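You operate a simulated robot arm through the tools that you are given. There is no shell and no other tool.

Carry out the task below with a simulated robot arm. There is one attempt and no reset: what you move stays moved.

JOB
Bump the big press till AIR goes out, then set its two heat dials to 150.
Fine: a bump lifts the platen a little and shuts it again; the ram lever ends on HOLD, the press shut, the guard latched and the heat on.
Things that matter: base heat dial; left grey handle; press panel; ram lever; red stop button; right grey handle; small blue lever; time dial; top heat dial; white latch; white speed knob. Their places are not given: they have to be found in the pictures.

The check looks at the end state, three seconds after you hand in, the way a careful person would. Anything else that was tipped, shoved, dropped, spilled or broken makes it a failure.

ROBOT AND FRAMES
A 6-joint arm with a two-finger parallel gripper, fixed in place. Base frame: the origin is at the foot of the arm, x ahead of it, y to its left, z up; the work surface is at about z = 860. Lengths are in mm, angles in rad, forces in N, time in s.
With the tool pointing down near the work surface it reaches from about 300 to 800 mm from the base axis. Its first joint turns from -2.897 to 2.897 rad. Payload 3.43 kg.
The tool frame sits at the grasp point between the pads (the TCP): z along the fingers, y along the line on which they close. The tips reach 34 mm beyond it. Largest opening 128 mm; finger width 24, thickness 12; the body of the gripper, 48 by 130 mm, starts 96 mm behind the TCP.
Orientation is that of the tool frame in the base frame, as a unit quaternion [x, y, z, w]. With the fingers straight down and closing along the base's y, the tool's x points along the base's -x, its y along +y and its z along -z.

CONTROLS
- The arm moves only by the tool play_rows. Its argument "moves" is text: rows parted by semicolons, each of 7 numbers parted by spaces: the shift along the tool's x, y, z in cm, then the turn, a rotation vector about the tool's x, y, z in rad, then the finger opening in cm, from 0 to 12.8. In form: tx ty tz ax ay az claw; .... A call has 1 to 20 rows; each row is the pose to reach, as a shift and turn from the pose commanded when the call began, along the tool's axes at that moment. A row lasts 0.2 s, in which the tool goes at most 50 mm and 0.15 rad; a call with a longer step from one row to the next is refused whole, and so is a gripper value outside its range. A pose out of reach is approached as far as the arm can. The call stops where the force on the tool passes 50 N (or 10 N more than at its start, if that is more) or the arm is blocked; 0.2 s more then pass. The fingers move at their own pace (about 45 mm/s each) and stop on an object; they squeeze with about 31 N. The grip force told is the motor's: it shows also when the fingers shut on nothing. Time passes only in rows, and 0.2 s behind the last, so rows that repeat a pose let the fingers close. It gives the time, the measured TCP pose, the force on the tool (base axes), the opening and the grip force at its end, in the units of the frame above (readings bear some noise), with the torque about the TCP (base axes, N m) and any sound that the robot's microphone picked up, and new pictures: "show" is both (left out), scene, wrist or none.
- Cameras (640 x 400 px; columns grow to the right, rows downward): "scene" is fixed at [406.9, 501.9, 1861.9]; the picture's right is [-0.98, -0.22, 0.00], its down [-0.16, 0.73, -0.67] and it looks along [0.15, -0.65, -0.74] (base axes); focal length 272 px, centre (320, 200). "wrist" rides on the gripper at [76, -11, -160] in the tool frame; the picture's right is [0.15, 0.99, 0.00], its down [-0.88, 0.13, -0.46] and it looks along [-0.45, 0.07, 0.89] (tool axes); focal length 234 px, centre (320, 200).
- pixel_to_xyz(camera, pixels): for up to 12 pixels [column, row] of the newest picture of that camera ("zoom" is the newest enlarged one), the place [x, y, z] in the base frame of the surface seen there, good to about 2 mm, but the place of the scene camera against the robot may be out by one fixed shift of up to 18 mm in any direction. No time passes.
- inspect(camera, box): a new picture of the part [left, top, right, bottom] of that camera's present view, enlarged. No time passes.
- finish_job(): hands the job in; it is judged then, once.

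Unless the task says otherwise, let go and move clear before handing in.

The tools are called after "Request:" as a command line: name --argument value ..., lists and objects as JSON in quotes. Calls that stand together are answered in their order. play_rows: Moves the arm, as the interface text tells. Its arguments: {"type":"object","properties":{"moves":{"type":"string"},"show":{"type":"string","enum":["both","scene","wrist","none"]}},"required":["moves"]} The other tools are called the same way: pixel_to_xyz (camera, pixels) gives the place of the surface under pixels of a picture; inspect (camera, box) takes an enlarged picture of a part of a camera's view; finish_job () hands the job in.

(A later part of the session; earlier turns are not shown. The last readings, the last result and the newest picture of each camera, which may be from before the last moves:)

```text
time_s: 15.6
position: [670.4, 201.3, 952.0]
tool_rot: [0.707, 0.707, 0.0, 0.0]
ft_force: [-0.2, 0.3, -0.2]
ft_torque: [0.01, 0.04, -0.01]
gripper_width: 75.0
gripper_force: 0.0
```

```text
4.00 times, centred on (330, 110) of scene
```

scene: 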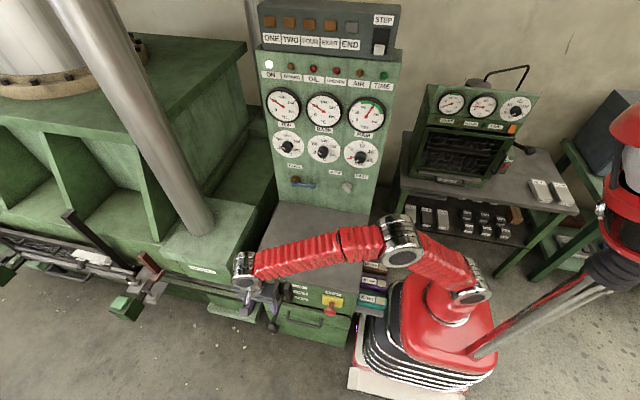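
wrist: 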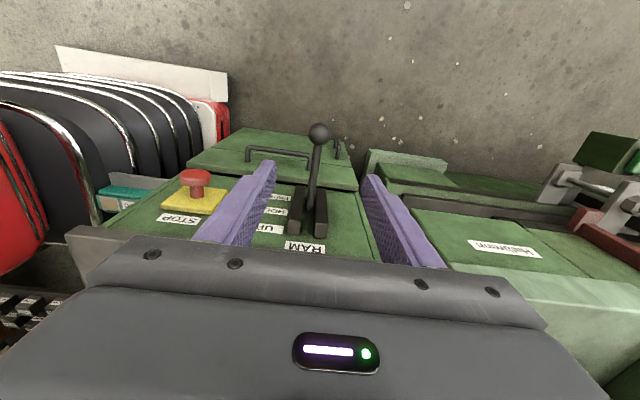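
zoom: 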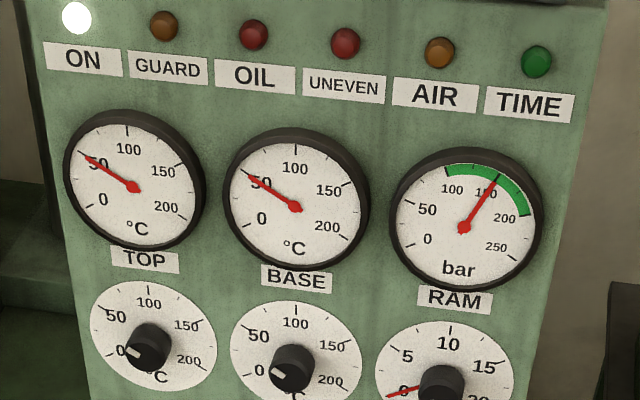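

The rod is still level (z about 707), so the lever is on HOLD with RAM at 150 and AIR off. I'll lift and tilt the tool to face the panel near the base heat dial, staying well in front of it.

Request:
play_rows --moves "-2.9 -0.8 -2.3 0 -0.131 0 7.5; -5.9 -1.6 -4.6 0 -0.262 0 7.5; -8.8 -2.4 -6.8 0 -0.393 0 7.5; -11.7 -3.1 -9.1 0 -0.524 0 7.5; -14.6 -3.9 -11.4 0 -0.654 0 7.5; -17.5 -4.7 -13.7 0 -0.785 0 7.5; -20.5 -5.5 -15.9 0 -0.916 0 7.5; -23.4 -6.3 -18.2 0 -1.047 0 7.5; -26.3 -7.1 -20.5 0 -1.178 0 7.5; -29.3 -7.8 -22.8 0 -1.309 0 7.5; -32.2 -8.6 -25 0 -1.44 0 7.5; -35.1 -9.4 -27.3 0 -1.571 0 7.5"

```text
time_s: 18.2
position: [576.2, -151.5, 1224.8]
tool_rot: [-0.5, -0.499, 0.501, -0.5]
ft_force: [0.3, -0.5, -0.6]
ft_torque: [-0.01, 0.0, -0.02]
gripper_width: 74.9
gripper_force: 0.1
```

scene: 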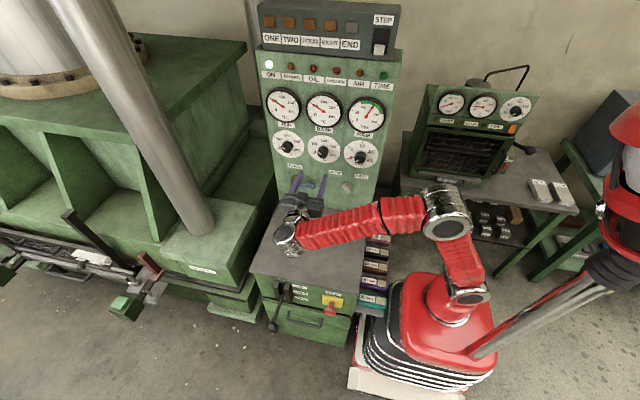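
wrist: 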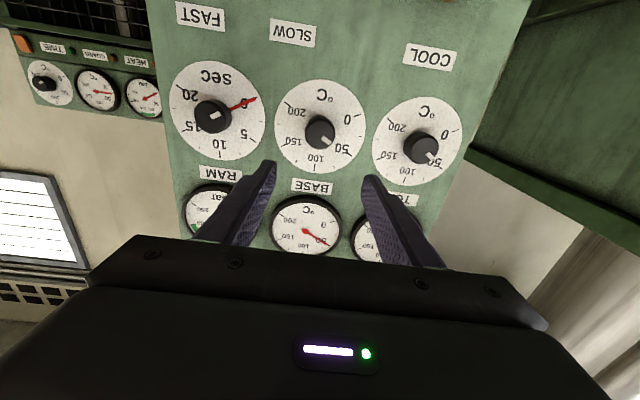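

The tool now faces the panel (picture upside down), with the base knob at (320,130) and top knob at (424,150). I'll zoom and measure the knobs.

Request:
inspect --camera "wrist" --box '[265, 70, 375, 180]'

Request:
pixel_to_xyz --camera "wrist" --pixels '[[320, 126], [311, 130], [328, 130], [328, 141], [345, 105], [300, 105], [302, 150], [345, 155], [343, 120], [320, 158], [294, 143], [296, 110]]'

Request:
inspect --camera "wrist" --box '[365, 85, 475, 205]'

Request:
pixel_to_xyz --camera "wrist" --pixels '[[423, 146], [415, 150], [430, 150], [433, 160], [455, 110], [440, 200], [212, 113], [347, 40], [345, 75]]'

```text
3.64 times, centred on (320, 125) of wrist
```

zoom: 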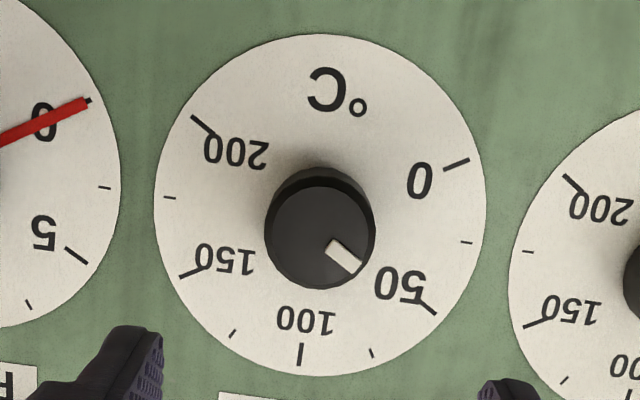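

```text
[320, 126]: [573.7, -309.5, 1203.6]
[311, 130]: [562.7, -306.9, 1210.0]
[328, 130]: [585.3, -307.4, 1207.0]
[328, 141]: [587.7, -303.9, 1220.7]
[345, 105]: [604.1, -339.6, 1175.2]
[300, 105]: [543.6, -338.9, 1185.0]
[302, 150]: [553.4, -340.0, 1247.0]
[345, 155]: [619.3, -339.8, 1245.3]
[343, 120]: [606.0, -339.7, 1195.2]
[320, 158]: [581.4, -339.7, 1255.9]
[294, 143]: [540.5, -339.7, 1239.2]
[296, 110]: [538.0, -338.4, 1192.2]
```

```text
3.33 times, centred on (420, 145) of wrist
```

zoom: 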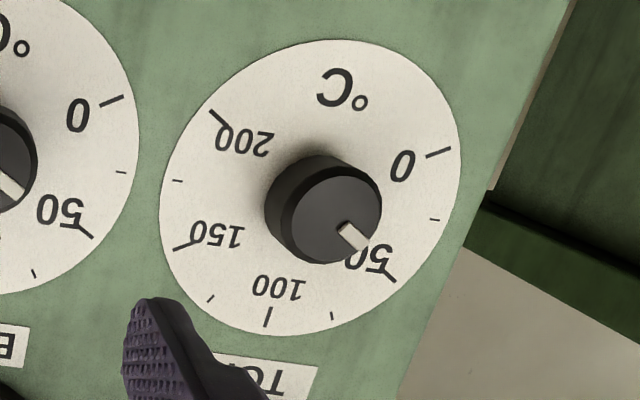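

```text
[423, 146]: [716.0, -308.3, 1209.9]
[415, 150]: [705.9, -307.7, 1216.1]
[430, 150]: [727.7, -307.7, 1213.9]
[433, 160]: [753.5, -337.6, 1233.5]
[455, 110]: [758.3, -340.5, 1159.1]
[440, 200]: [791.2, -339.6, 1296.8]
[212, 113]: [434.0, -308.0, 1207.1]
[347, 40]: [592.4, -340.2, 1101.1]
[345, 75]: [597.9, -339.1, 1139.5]
```

Both heat knobs' white marks point near 50 and not 0. I'll measure the dial ticks and knob marks on the top dial through the zoom picture to get the exact angles.

Request:
pixel_to_xyz --camera "zoom" --pixels '[[440, 153], [389, 273], [268, 316], [182, 245], [218, 117], [342, 226], [362, 247], [324, 220], [290, 240], [375, 195], [320, 262], [330, 175]]'

Request:
inspect --camera "wrist" --box '[265, 70, 375, 180]'

```text
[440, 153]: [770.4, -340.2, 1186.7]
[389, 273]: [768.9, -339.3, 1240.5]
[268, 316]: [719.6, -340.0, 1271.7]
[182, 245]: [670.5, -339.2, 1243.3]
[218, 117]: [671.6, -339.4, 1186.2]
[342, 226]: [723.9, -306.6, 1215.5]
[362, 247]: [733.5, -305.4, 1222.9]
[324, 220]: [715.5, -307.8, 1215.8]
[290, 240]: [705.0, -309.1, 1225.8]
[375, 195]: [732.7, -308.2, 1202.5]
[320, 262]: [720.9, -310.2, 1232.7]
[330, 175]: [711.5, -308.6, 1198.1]
```

```text
3.64 times, centred on (320, 125) of wrist
```

zoom: 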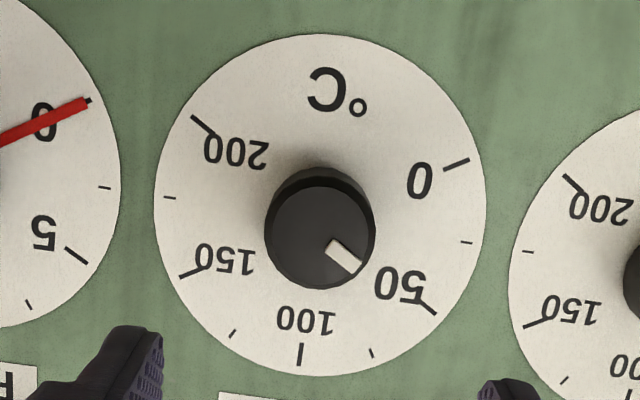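

The top dial's ticks are 60° per 50 units about a centre near (720,1216), and its mark is near 50. I'll measure the base dial likewise.

Request:
pixel_to_xyz --camera "zoom" --pixels '[[457, 165], [427, 307], [300, 354], [190, 272], [202, 125], [332, 246], [355, 266], [320, 232], [272, 240], [370, 235], [325, 285], [320, 188]]'

Request:
inspect --camera "wrist" --box '[300, 105, 340, 150]'

```text
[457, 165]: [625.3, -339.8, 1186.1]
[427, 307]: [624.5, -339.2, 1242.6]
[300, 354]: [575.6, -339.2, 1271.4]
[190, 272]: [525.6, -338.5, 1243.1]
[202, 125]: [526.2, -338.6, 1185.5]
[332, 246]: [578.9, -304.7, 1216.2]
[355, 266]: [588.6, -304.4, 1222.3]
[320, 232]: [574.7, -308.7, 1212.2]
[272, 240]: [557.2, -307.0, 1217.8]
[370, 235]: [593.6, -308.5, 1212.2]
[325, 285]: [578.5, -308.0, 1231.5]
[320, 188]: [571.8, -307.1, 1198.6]
```

```text
8.89 times, centred on (320, 128) of wrist
```

zoom: 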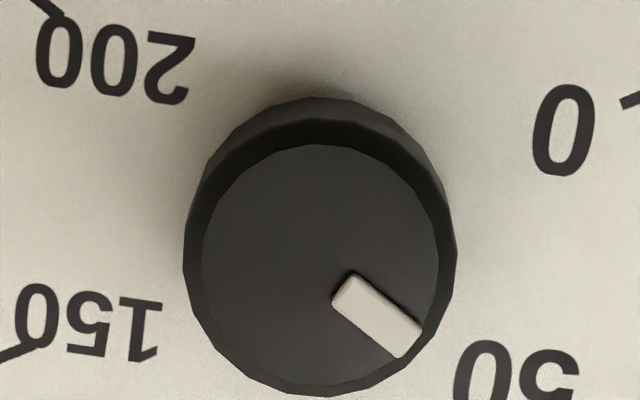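

The base dial's centre is at about (575.5, 1216), with its knob about 36 mm across and front face at y -307. Its mark is at 50, so it needs about +120° clockwise. I'll pre-turn the wrist -60° and line up in front of it.

Request:
play_rows --moves "0.15 0 0.7 0 0 -0.15 6.5; 0.3 0 1.4 0 0 -0.3 6.5; 0.45 0 2.1 0 0 -0.45 6.5; 0.6 0 2.8 0 0 -0.6 6.5; 0.75 0 3.5 0 0 -0.75 6.5; 0.88 -0.07 4.2 0 0 -0.9 6.5; 0.88 -0.07 4.85 0 0 -1.047 6.5"

```text
time_s: 19.8
position: [576.0, -199.7, 1217.1]
tool_rot: [-0.182, -0.683, 0.683, -0.182]
ft_force: [-0.6, -0.1, 0.0]
ft_torque: [0.02, 0.01, -0.02]
gripper_width: 64.9
gripper_force: 0.2
```

scene: 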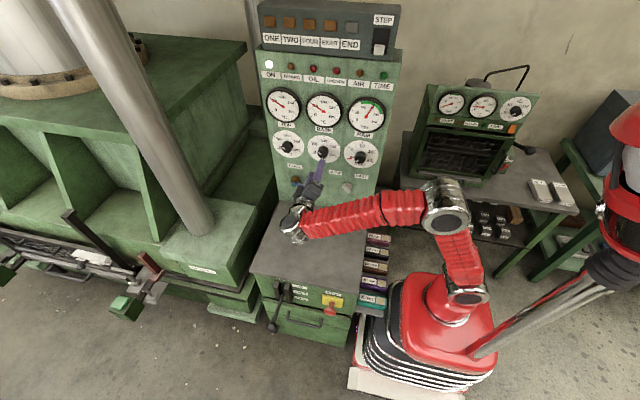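
wrist: 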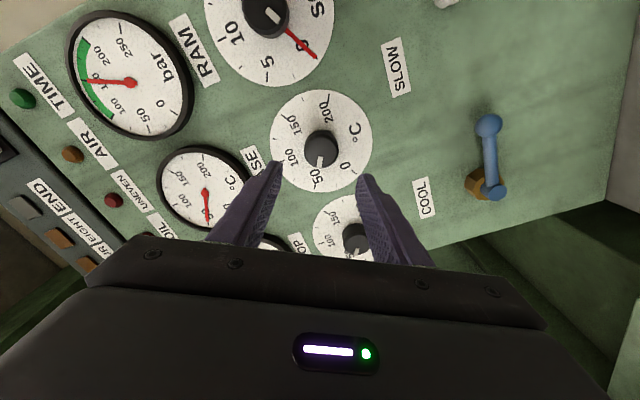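

The knob sits at (321,147), centred between the fingers. I'll confirm its location from this view before moving in.

Request:
pixel_to_xyz --camera "wrist" --pixels '[[321, 147], [307, 149], [335, 149], [321, 135], [321, 160], [350, 125], [295, 180]]'

Request:
inspect --camera "wrist" --box '[260, 80, 380, 200]'

```text
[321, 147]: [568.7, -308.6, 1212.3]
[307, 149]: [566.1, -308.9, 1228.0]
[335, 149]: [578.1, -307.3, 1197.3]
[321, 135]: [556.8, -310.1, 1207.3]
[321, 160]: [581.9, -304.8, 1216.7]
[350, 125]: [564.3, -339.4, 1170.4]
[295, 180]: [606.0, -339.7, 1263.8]
```

```text
3.33 times, centred on (320, 140) of wrist
```

zoom: 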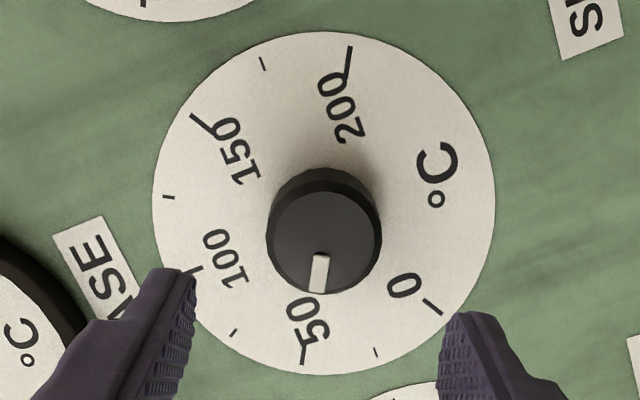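

The mark clearly reads 50 and the knob is centred. I'll advance to put the fingertips around it, just short of the dial plate.

Request:
play_rows --moves "0.05 0.03 3 0 0 0 6.5; 0.08 0.05 6 0 0 0 6.5; 0.08 0.05 8.5 0 0 0 6.5; 0.08 0.05 9.8 0 0 0 6.5"

```text
time_s: 20.8
position: [573.5, -296.4, 1215.3]
tool_rot: [0.183, 0.683, -0.683, 0.183]
ft_force: [0.0, 0.2, 0.9]
ft_torque: [0.0, 0.03, 0.01]
gripper_width: 65.3
gripper_force: 0.0
```

scene: 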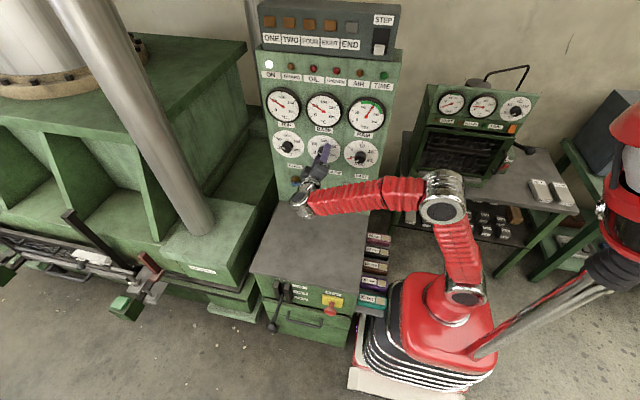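
wrist: 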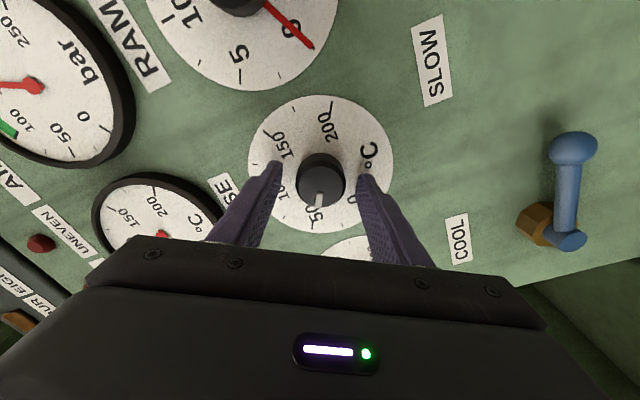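

The fingertips are around the knob with no contact force. I'll close on it.

Request:
play_rows --moves "0 0 0 0 0 0 5; 0 0 0 0 0 0 3; 0 0 0 0 0 0 1; 0 0 0 0 0 0 1; 0 0 0 0 0 0 1"

```text
time_s: 22.0
position: [574.8, -296.9, 1215.9]
tool_rot: [0.182, 0.684, -0.683, 0.183]
ft_force: [3.0, -2.5, -5.3]
ft_torque: [-0.05, 0.02, 0.41]
gripper_width: 41.5
gripper_force: 44.9
```

scene: 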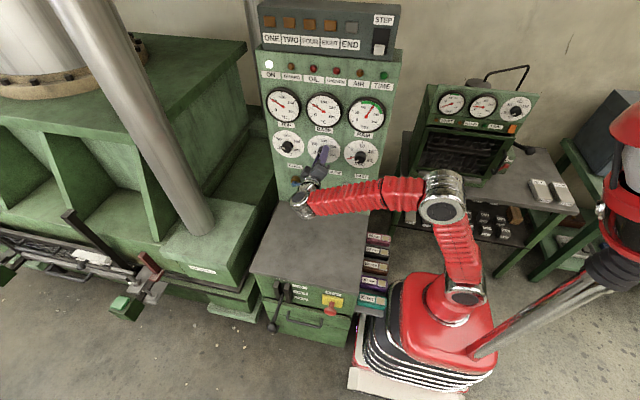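
wrist: 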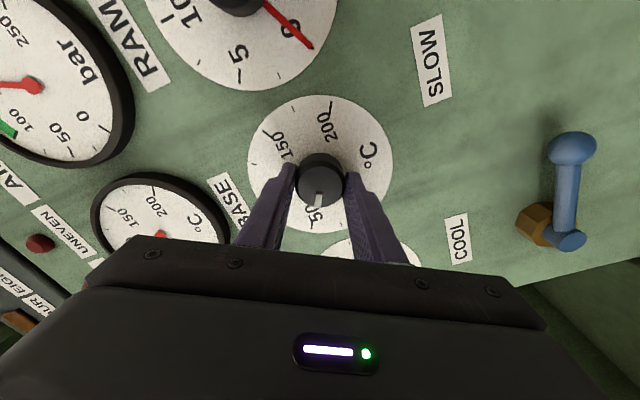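

The grip is 41.5 mm wide with only a few newtons of side force. I'll turn the first 0.28 rad clockwise and check that the knob follows.

Request:
play_rows --moves "0 0 0 0 0 0.14 1; 0 0 0 0 0 0.28 1"

Request:
inspect --camera "wrist" --box '[240, 90, 400, 250]'

```text
time_s: 22.6
position: [576.6, -297.1, 1215.3]
tool_rot: [-0.277, -0.65, 0.652, -0.276]
ft_force: [5.9, -0.5, -4.1]
ft_torque: [0.46, 0.02, -0.33]
gripper_width: 41.4
gripper_force: 44.8
```

scene: 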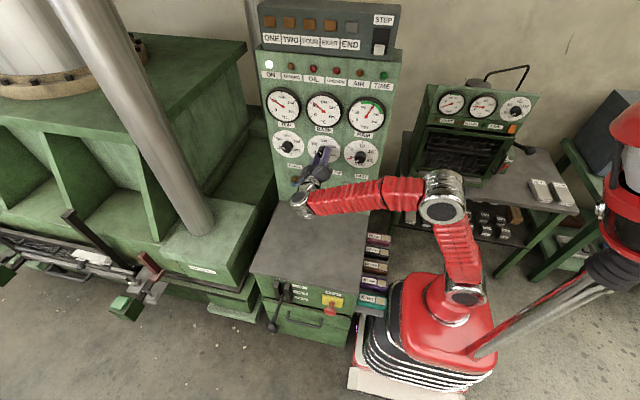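
wrist: 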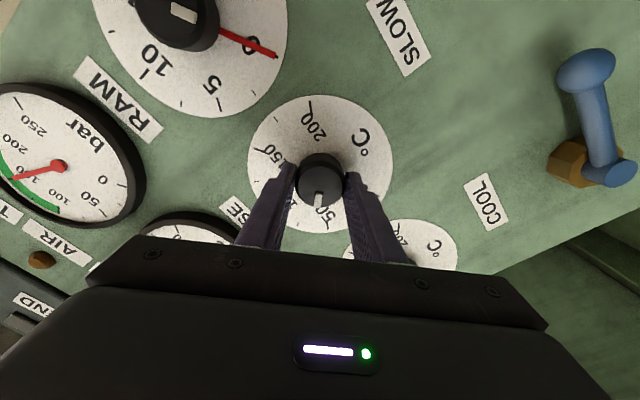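

```text
2.50 times, centred on (320, 170) of wrist
```

zoom: 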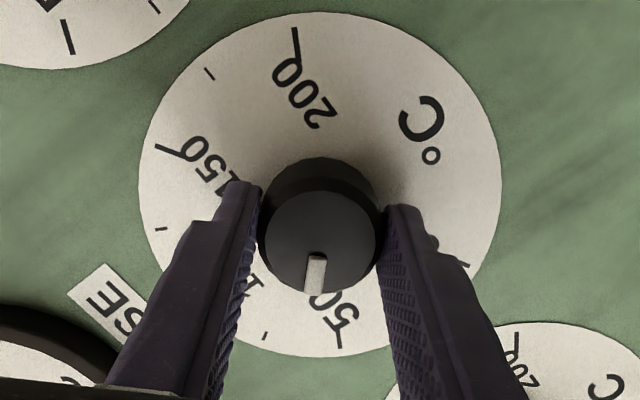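

The mark stays fixed in the gripper and has moved off 50 toward 100, so the knob follows in the right direction. I'll turn the remaining 1.81 rad.

Request:
play_rows --moves "0 0 0 0 0 0.14 1; 0 0 0 0 0 0.28 1; 0 0 0 0 0 0.42 1; 0 0 0 0 0 0.56 1; 0 0 0 0 0 0.70 1; 0 0 0 0 0 0.84 1; 0 0 0 0 0 0.98 1; 0 0 0 0 0 1.12 1; 0 0 0 0 0 1.26 1; 0 0 0 0 0 1.40 1; 0 0 0 0 0 1.54 1; 0 0 0 0 0 1.68 1; 0 0 0 0 0 1.814 1; 0 0 0 0 0 1.814 1"

Request:
inspect --camera "wrist" --box '[240, 90, 400, 250]'

```text
time_s: 25.3
position: [573.7, -297.8, 1217.7]
tool_rot: [0.682, 0.213, -0.22, 0.665]
ft_force: [-7.8, 1.7, -3.4]
ft_torque: [-0.02, 0.02, 0.34]
gripper_width: 41.6
gripper_force: 45.6
out of reach, approached as far as the arm can: row 13
stopped in row 13: the force on the tool passed its limit at 80 N (the readings are from after the stop); the commanded pose is now the measured one
```

scene: 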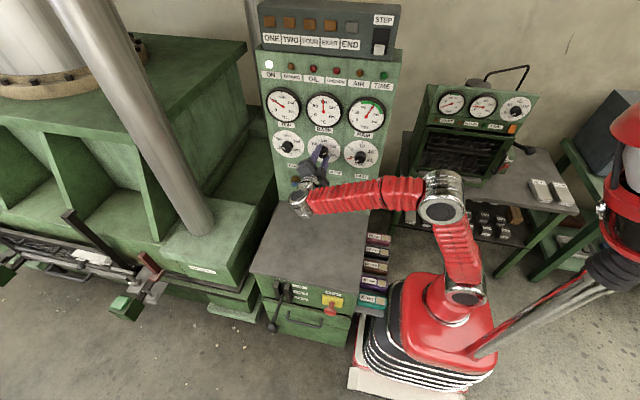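
wrist: 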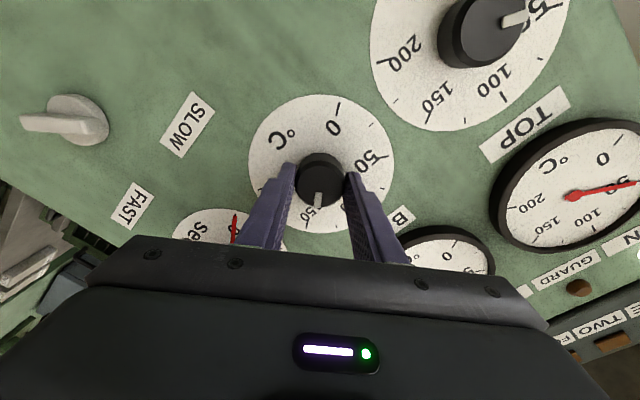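

```text
2.50 times, centred on (320, 170) of wrist
```

zoom: 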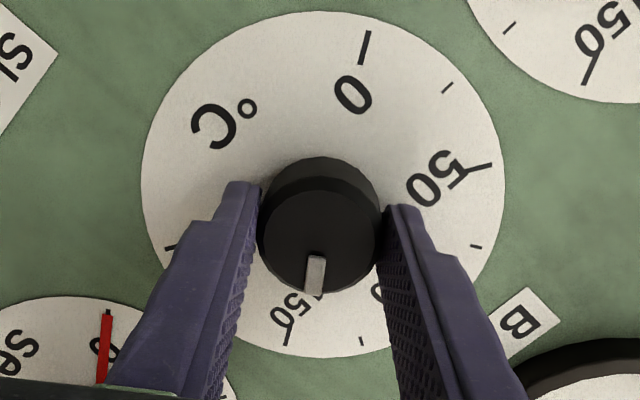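

The wrist hit a joint limit at about 114° of turn, and the mark sits close to 150. I'll open, back off straight and read the dial.

Request:
play_rows --moves "0 0 0 0 0 0 4.5; 0 0 0 0 0 0 6.5; 0 0 0 0 0 0 6.5; 0 0 -3 0 0 -0.05 6.5; 0 0 -6.5 0 0 -0.1 6.5; 0 0 -10 0 0 -0.2 6.5"

Request:
inspect --camera "wrist" --box '[260, 80, 380, 200]'

Request:
inspect --camera "scene" --box '[250, 60, 410, 160]'

```text
time_s: 26.7
position: [577.2, -196.2, 1218.7]
tool_rot: [0.656, 0.28, -0.286, 0.64]
ft_force: [0.2, 0.3, -0.2]
ft_torque: [-0.02, -0.02, 0.01]
gripper_width: 65.1
gripper_force: 0.0
```

scene: 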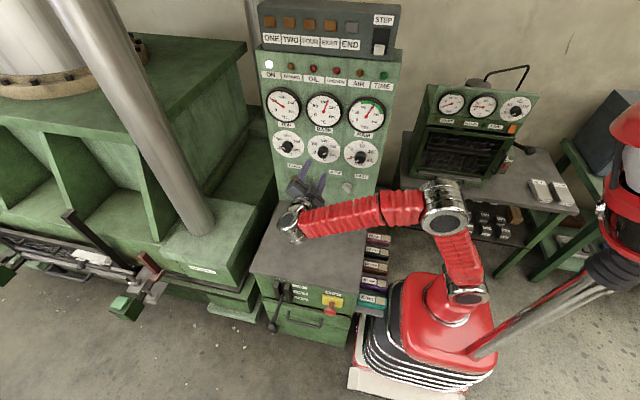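
wrist: 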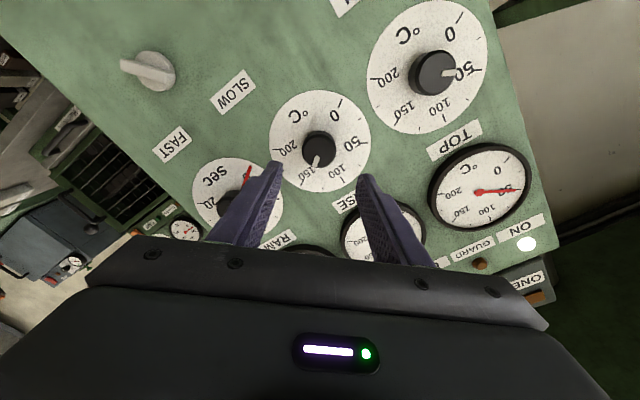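

```text
3.33 times, centred on (320, 140) of wrist
```

zoom: 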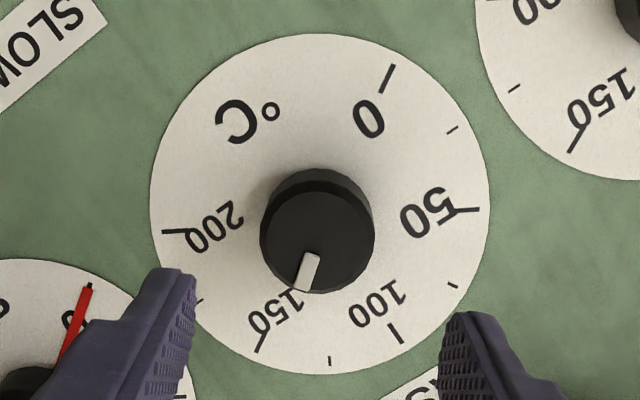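

```text
4.00 times, centred on (330, 110) of scene
```

zoom: 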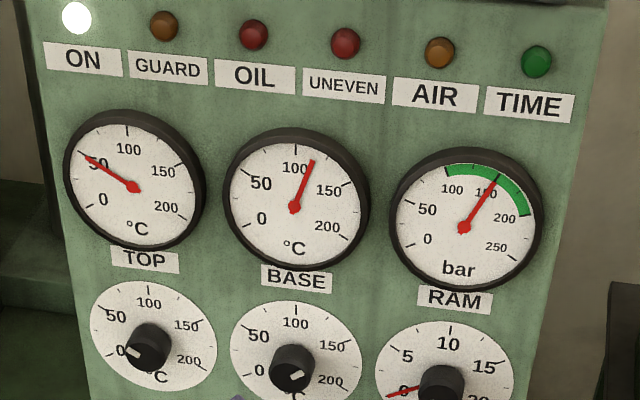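

The base gauge is climbing and the mark points close to 150. I'll measure the mark and ticks to get the exact angle.

Request:
inspect --camera "wrist" --box '[280, 110, 360, 190]'

```text
5.00 times, centred on (320, 150) of wrist
```

zoom: 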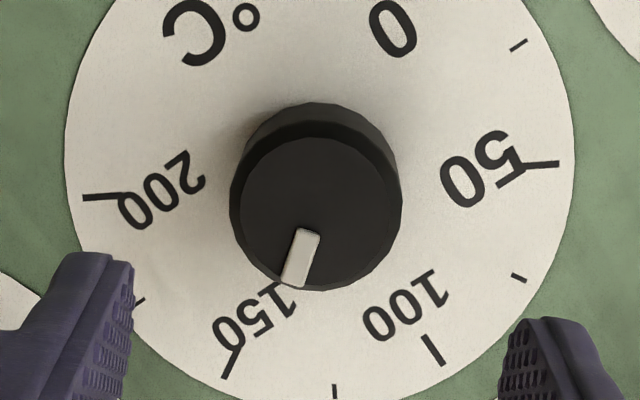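

Request:
pixel_to_xyz --camera "zoom" --pixels '[[543, 164], [432, 350], [231, 364], [103, 197], [307, 235], [301, 250], [294, 270], [290, 282], [242, 205], [390, 205], [314, 137], [318, 280]]'

```text
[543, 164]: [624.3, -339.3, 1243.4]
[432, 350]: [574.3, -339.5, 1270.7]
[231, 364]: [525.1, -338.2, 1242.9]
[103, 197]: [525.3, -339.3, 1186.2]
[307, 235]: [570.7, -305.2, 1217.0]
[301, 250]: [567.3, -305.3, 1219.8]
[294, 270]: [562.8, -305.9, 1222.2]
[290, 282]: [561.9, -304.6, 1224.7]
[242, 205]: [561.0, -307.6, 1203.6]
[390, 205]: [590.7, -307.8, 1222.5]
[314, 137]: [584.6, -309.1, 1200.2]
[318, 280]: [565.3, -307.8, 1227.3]
```

The base knob reads about 145 by the turn angle, and its gauge is still climbing. I'll fine-tune it after the top dial. I'll first square the tool and shift in front of the top knob at (720,1216).

Request:
play_rows --moves "2.5 2.6 -0.8 -0.006 0 0 6.5; 5 5.15 -1.6 -0.012 -0.001 0 6.5; 7.5 7.7 -1.6 -0.018 -0.001 0 6.5; 9.94 10.29 -1.6 -0.0242 -0.0014 0 6.5" --show "scene"

Request:
inspect --camera "scene" --box '[250, 60, 410, 160]'

```text
time_s: 27.7
position: [721.0, -184.8, 1216.7]
tool_rot: [0.649, 0.282, -0.282, 0.648]
ft_force: [-0.7, -0.2, 0.4]
ft_torque: [0.03, 0.01, 0.04]
gripper_width: 64.7
gripper_force: 0.1
```

scene: 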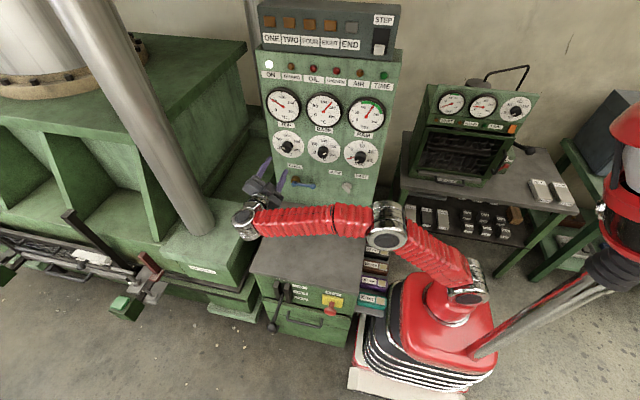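

```text
4.00 times, centred on (330, 110) of scene
```

zoom: 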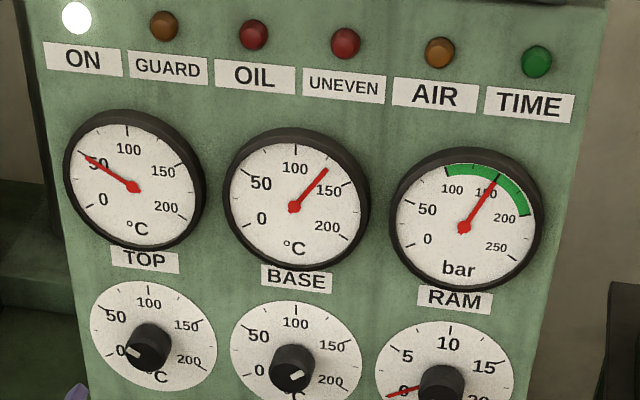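

The tool is squared at (721,-185,1217). I'll turn the wrist back about 118° so there's enough travel for the top dial.

Request:
play_rows --moves "0 0 0 0 0 -0.147 6.5; 0 0 0 0 0 -0.294 6.5; 0 0 0 0 0 -0.441 6.5; 0 0 0 0 0 -0.588 6.5; 0 0 0 0 0 -0.735 6.5; 0 0 0 0 0 -0.882 6.5; 0 0 0 0 0 -1.029 6.5; 0 0 0 0 0 -1.176 6.5; 0 0 0 0 0 -1.323 6.5; 0 0 0 0 0 -1.470 6.5; 0 0 0 0 0 -1.617 6.5; 0 0 0 0 0 -1.764 6.5; 0 0 0 0 0 -1.911 6.5; 0 0 0 0 0 -2.056 6.5"

Request:
inspect --camera "wrist" --box '[260, 80, 380, 200]'

Request:
inspect --camera "scene" --box '[250, 60, 410, 160]'

```text
time_s: 30.7
position: [721.2, -184.1, 1214.5]
tool_rot: [0.092, 0.702, -0.7, 0.092]
ft_force: [0.1, 0.4, 0.0]
ft_torque: [0.01, -0.03, 0.0]
gripper_width: 65.2
gripper_force: 0.0
```

scene: 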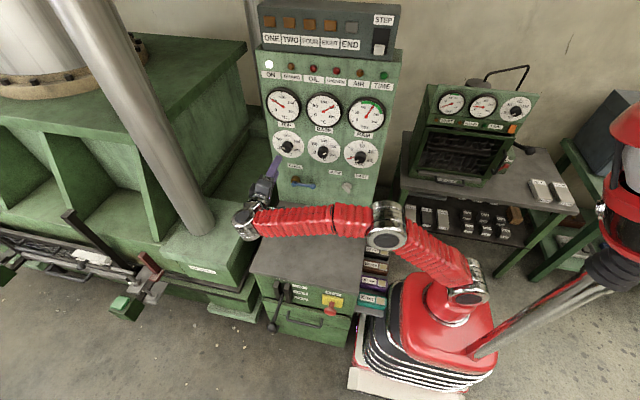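
wrist: 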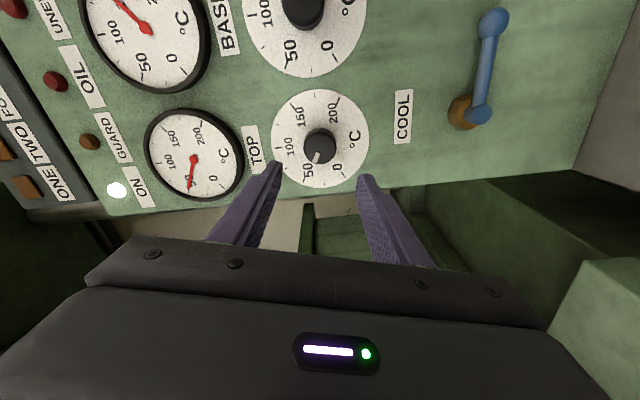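

```text
3.33 times, centred on (320, 140) of wrist
```

zoom: 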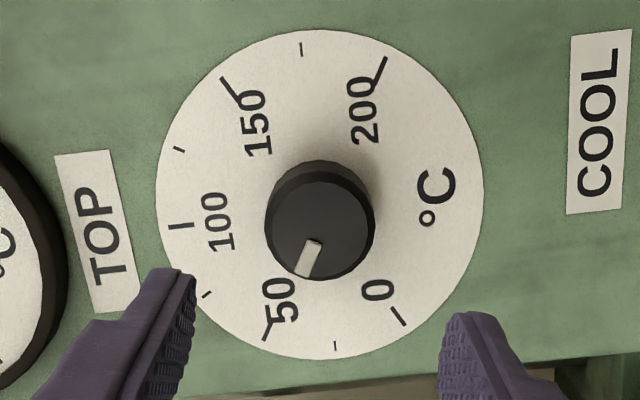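

```text
4.00 times, centred on (330, 110) of scene
```

zoom: 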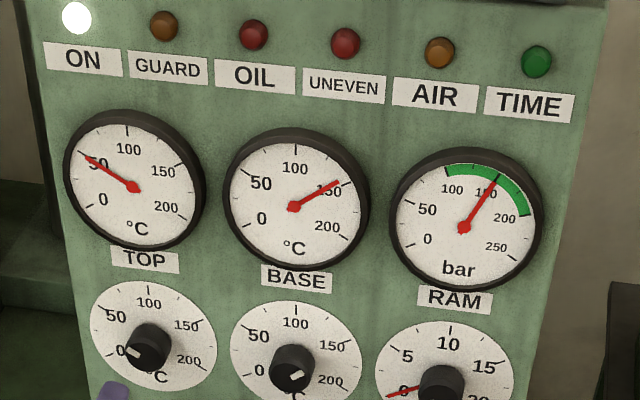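

The base gauge is near 147 and still creeping up. The top knob is centred at (320,147) with its mark at 50, so I'll advance and close on it.

Request:
play_rows --moves "0.03 -0.02 3.5 0 0 0 6.5; 0.07 -0.05 7 0 0 0 6.5; 0.07 -0.05 9.8 0 0 0 6.5; 0.07 -0.05 11.25 0 0 0 6.5; 0.07 -0.05 11.25 0 0 0 5; 0.07 -0.05 11.25 0 0 0 3; 0.07 -0.05 11.25 0 0 0 1; 0.07 -0.05 11.25 0 0 0 1; 0.07 -0.05 11.25 0 0 0 1"

Request:
inspect --camera "wrist" --box '[240, 90, 400, 250]'

```text
time_s: 32.7
position: [720.2, -296.7, 1214.8]
tool_rot: [0.093, 0.701, -0.701, 0.092]
ft_force: [2.4, -5.2, 2.0]
ft_torque: [-0.26, -0.03, 0.38]
gripper_width: 41.3
gripper_force: 45.1
```

scene: 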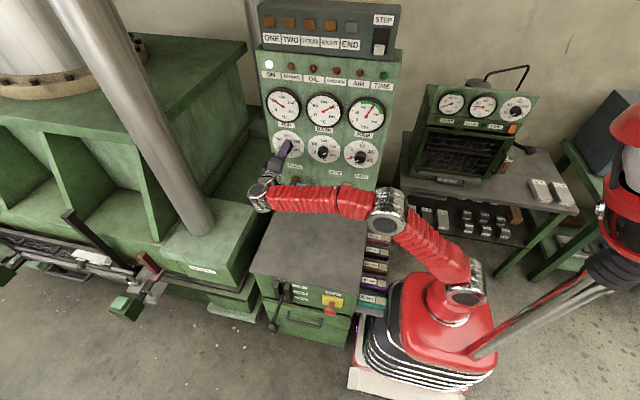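
wrist: 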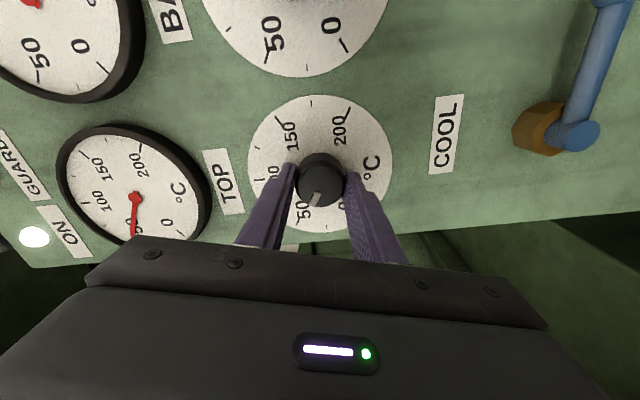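

```text
2.50 times, centred on (320, 170) of wrist
```

zoom: 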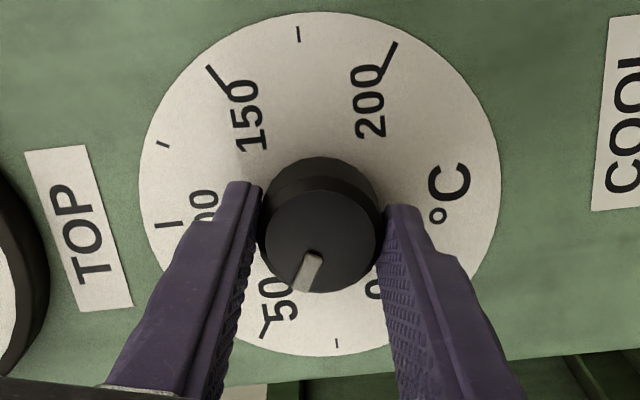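

The knob is gripped at 41 mm with small forces. I'll turn it 120° clockwise from 50 toward 150.

Request:
play_rows --moves "0 0 0 0 0 0.14 1; 0 0 0 0 0 0.28 1; 0 0 0 0 0 0.42 1; 0 0 0 0 0 0.56 1; 0 0 0 0 0 0.70 1; 0 0 0 0 0 0.84 1; 0 0 0 0 0 0.98 1; 0 0 0 0 0 1.12 1; 0 0 0 0 0 1.26 1; 0 0 0 0 0 1.40 1; 0 0 0 0 0 1.54 1; 0 0 0 0 0 1.68 1; 0 0 0 0 0 1.82 1; 0 0 0 0 0 1.96 1; 0 0 0 0 0 2.094 1; 0 0 0 0 0 2.094 1"

Request:
inspect --camera "wrist" --box '[240, 90, 400, 250]'

Request:
inspect --camera "scene" --box '[250, 60, 410, 160]'

```text
time_s: 36.1
position: [719.8, -296.6, 1215.0]
tool_rot: [0.654, 0.27, -0.27, 0.653]
ft_force: [-9.4, 0.3, -6.9]
ft_torque: [0.12, -0.02, -0.04]
gripper_width: 41.3
gripper_force: 45.2
```

scene: 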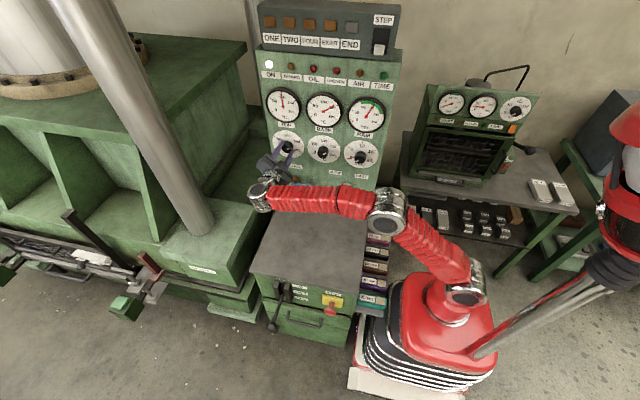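
wrist: 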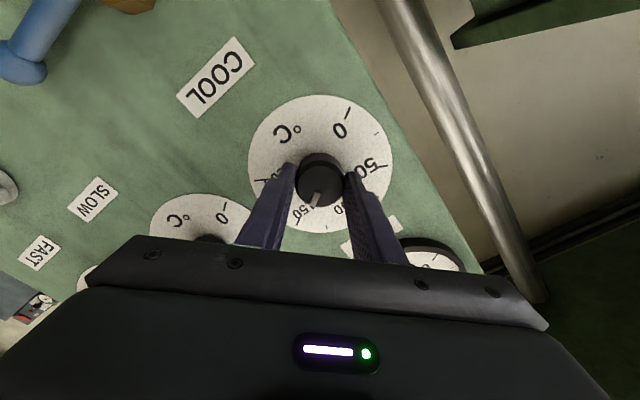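

```text
2.50 times, centred on (320, 170) of wrist
```

zoom: 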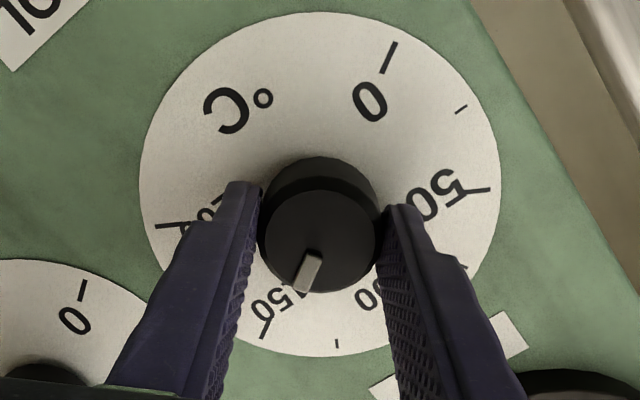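

```text
4.00 times, centred on (330, 110) of scene
```

zoom: 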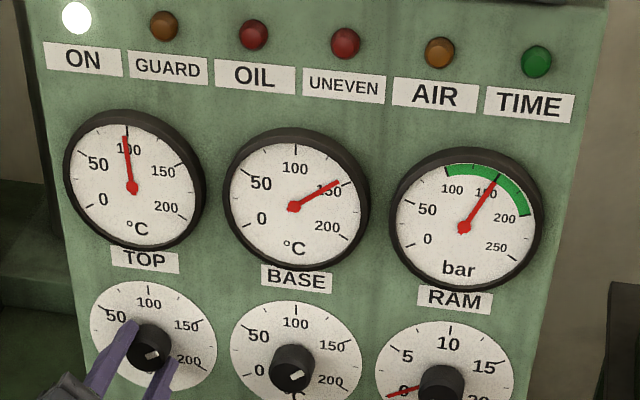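

In the gripper view the mark now relates to the 150 tick exactly as it did to the 50 tick before. I'll release, back away and look at the gauges.

Request:
play_rows --moves "0 0 0 0 0 0 4.5; 0 0 0 0 0 0 6.5; 0 0 0 0 0 0 6.5; 0 0 -3 0 0 0 6.5; 0 0 -6.5 0 0 0 6.5; 0 0 -10 0 0 0 6.5; 0 0 -13 0 0 0 6.5; 0 0 -13 0 0 0 6.5; 0 0 -13 0 0 0 6.5; 0 0 -13 0 0 0 6.5; 0 0 -13 0 0 0 6.5; 0 0 -13 0 0 0 6.5; 0 0 -13 0 0 0 6.5"

Request:
inspect --camera "wrist" --box '[260, 80, 380, 200]'

Request:
inspect --camera "scene" --box '[260, 82, 350, 168]'

```text
time_s: 38.9
position: [719.8, -166.4, 1215.0]
tool_rot: [0.654, 0.27, -0.269, 0.653]
ft_force: [1.3, -0.1, -0.4]
ft_torque: [0.01, -0.01, 0.0]
gripper_width: 65.1
gripper_force: 0.0
```

scene: 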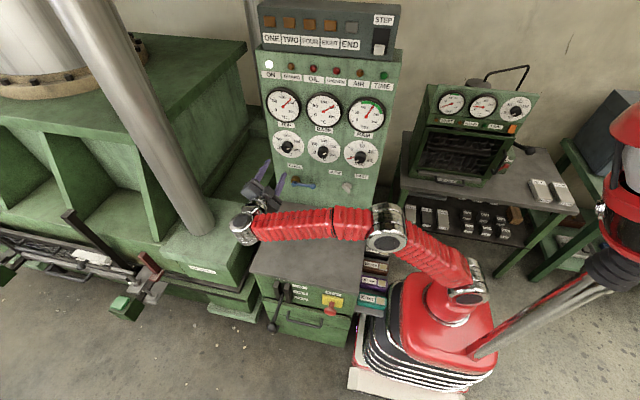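
wrist: 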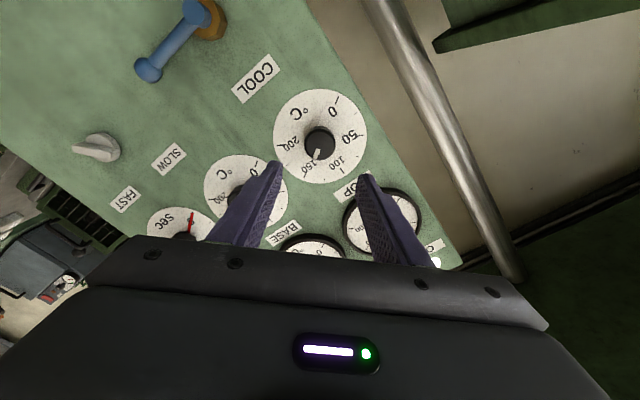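

```text
3.33 times, centred on (320, 140) of wrist
```

zoom: 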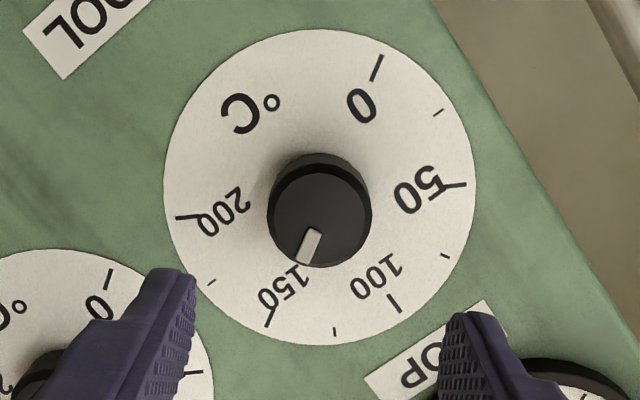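

```text
4.65 times, centred on (305, 125) of scene
```

zoom: 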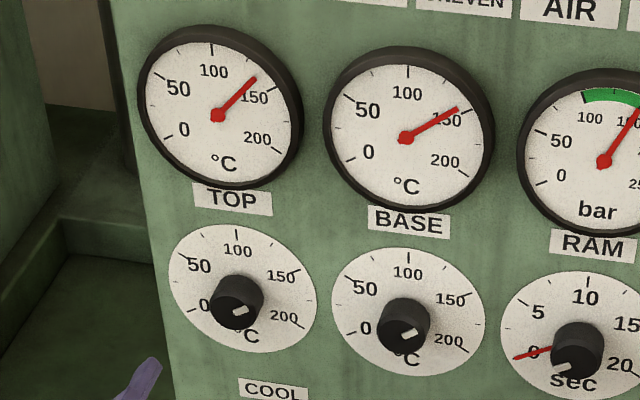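

The base gauge has settled a little short, at about 145, which matches the 114° turn. I'll go back to the base knob for a further 5–6°.

Request:
play_rows --moves "-2.6 -2.5 0.6 0 0 -0.065 6.5; -5.2 -5.05 1.2 0 0 -0.13 6.5; -7.8 -7.6 1.8 0 0 -0.195 6.5; -10.32 -10.1 2.4 0 0 -0.26 6.5; -10.32 -10.1 2.4 0 0 -0.26 6.5"

Request:
inspect --camera "wrist" --box '[260, 80, 380, 200]'

Request:
inspect --camera "scene" --box '[265, 82, 345, 132]'

```text
time_s: 40.1
position: [575.4, -190.6, 1217.9]
tool_rot: [0.613, 0.353, -0.353, 0.612]
ft_force: [-0.5, -0.6, -0.1]
ft_torque: [0.02, -0.01, 0.02]
gripper_width: 65.1
gripper_force: 0.1
```

scene: 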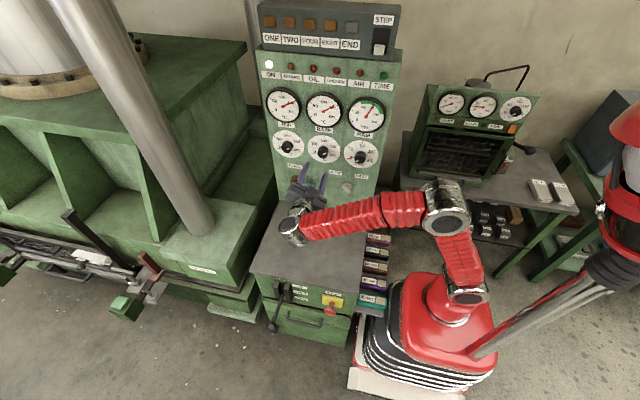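
wrist: 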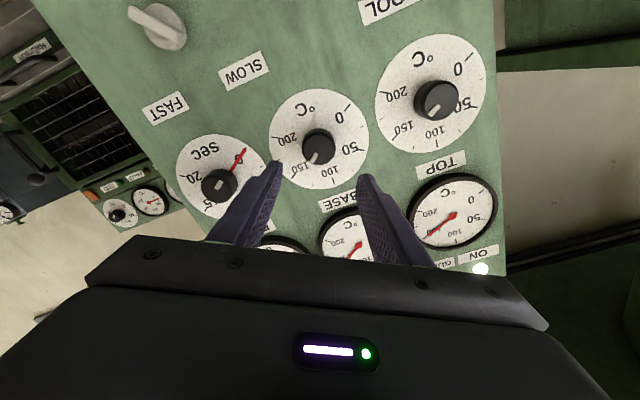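

```text
3.33 times, centred on (320, 140) of wrist
```

zoom: 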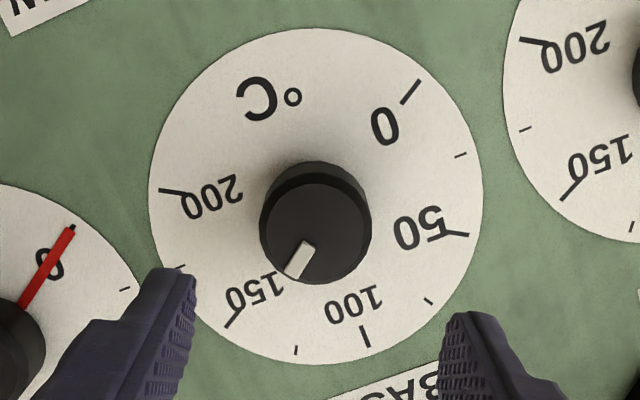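

```text
8.00 times, centred on (305, 107) of scene
```

zoom: 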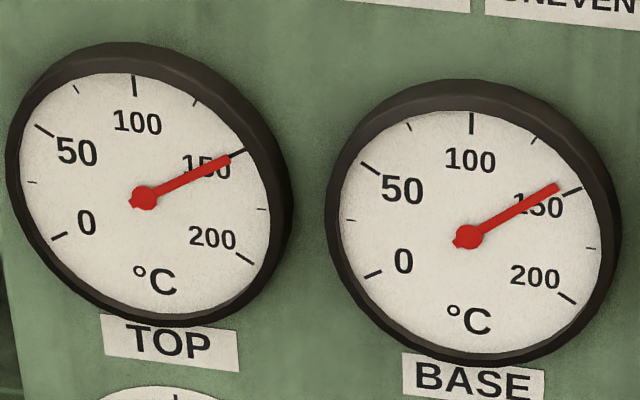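

The top gauge is now nearly on 150, while the base gauge sits at about 145. I'll grip the base knob and turn it another 0.1 rad clockwise.

Request:
play_rows --moves "0 0 3.5 0 0 0 6.5; 0 0 7 0 0 0 6.5; 0 0 9.2 0 0 0 6.5; 0 0 10.6 0 0 0 6.5; 0 0 10.6 0 0 0 5; 0 0 10.6 0 0 0 3; 0 0 10.6 0 0 0 1; 0 0 10.6 0 0 0 1; 0 0 10.6 0 0 0 1" --show "wrist"

Request:
inspect --camera "wrist" --box '[240, 90, 400, 250]'

```text
time_s: 42.1
position: [574.1, -294.4, 1217.3]
tool_rot: [0.614, 0.353, -0.353, 0.612]
ft_force: [-22.2, 5.8, -15.8]
ft_torque: [-0.05, 0.06, -0.63]
gripper_width: 41.6
gripper_force: 45.0
```

wrist: 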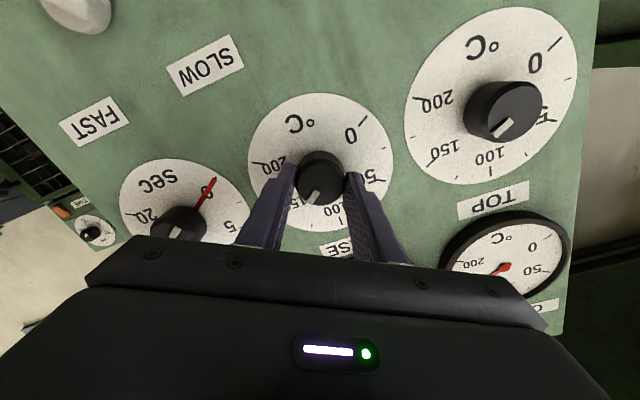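

```text
2.50 times, centred on (320, 170) of wrist
```

zoom: 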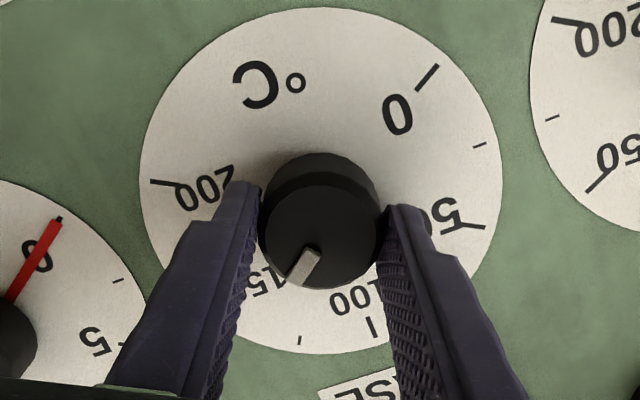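

The knob is gripped but about 27 N of side load shows along the closing line. I'll ease 1.5 mm that way and then turn 0.1 rad.

Request:
play_rows --moves "0 -0.1 0 0 0 0 1; 0 -0.15 0 0 0 0.05 1; 0 -0.15 0 0 0 0.1 1; 0 -0.15 0 0 0 0.1 1" --show "wrist"

Request:
inspect --camera "wrist" --box '[240, 90, 400, 250]'

```text
time_s: 43.1
position: [574.1, -296.5, 1216.4]
tool_rot: [0.63, 0.322, -0.321, 0.629]
ft_force: [-15.7, 5.3, -13.1]
ft_torque: [0.78, 0.05, -0.23]
gripper_width: 41.4
gripper_force: 45.2
```

wrist: 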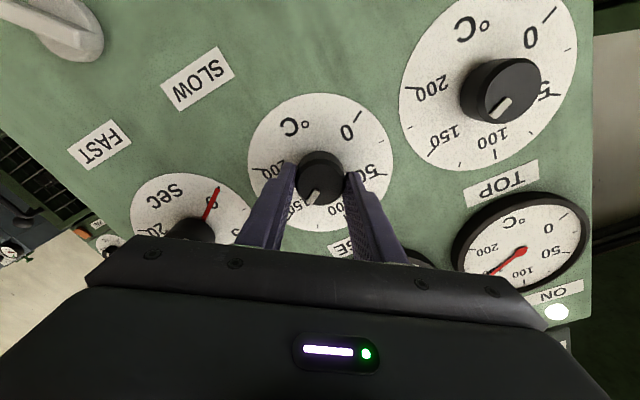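

```text
2.50 times, centred on (320, 170) of wrist
```

zoom: 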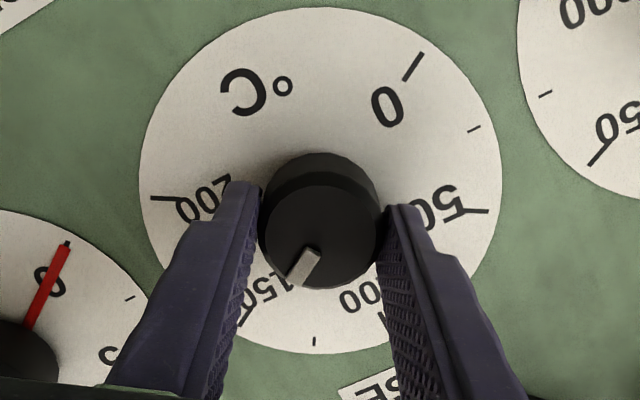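

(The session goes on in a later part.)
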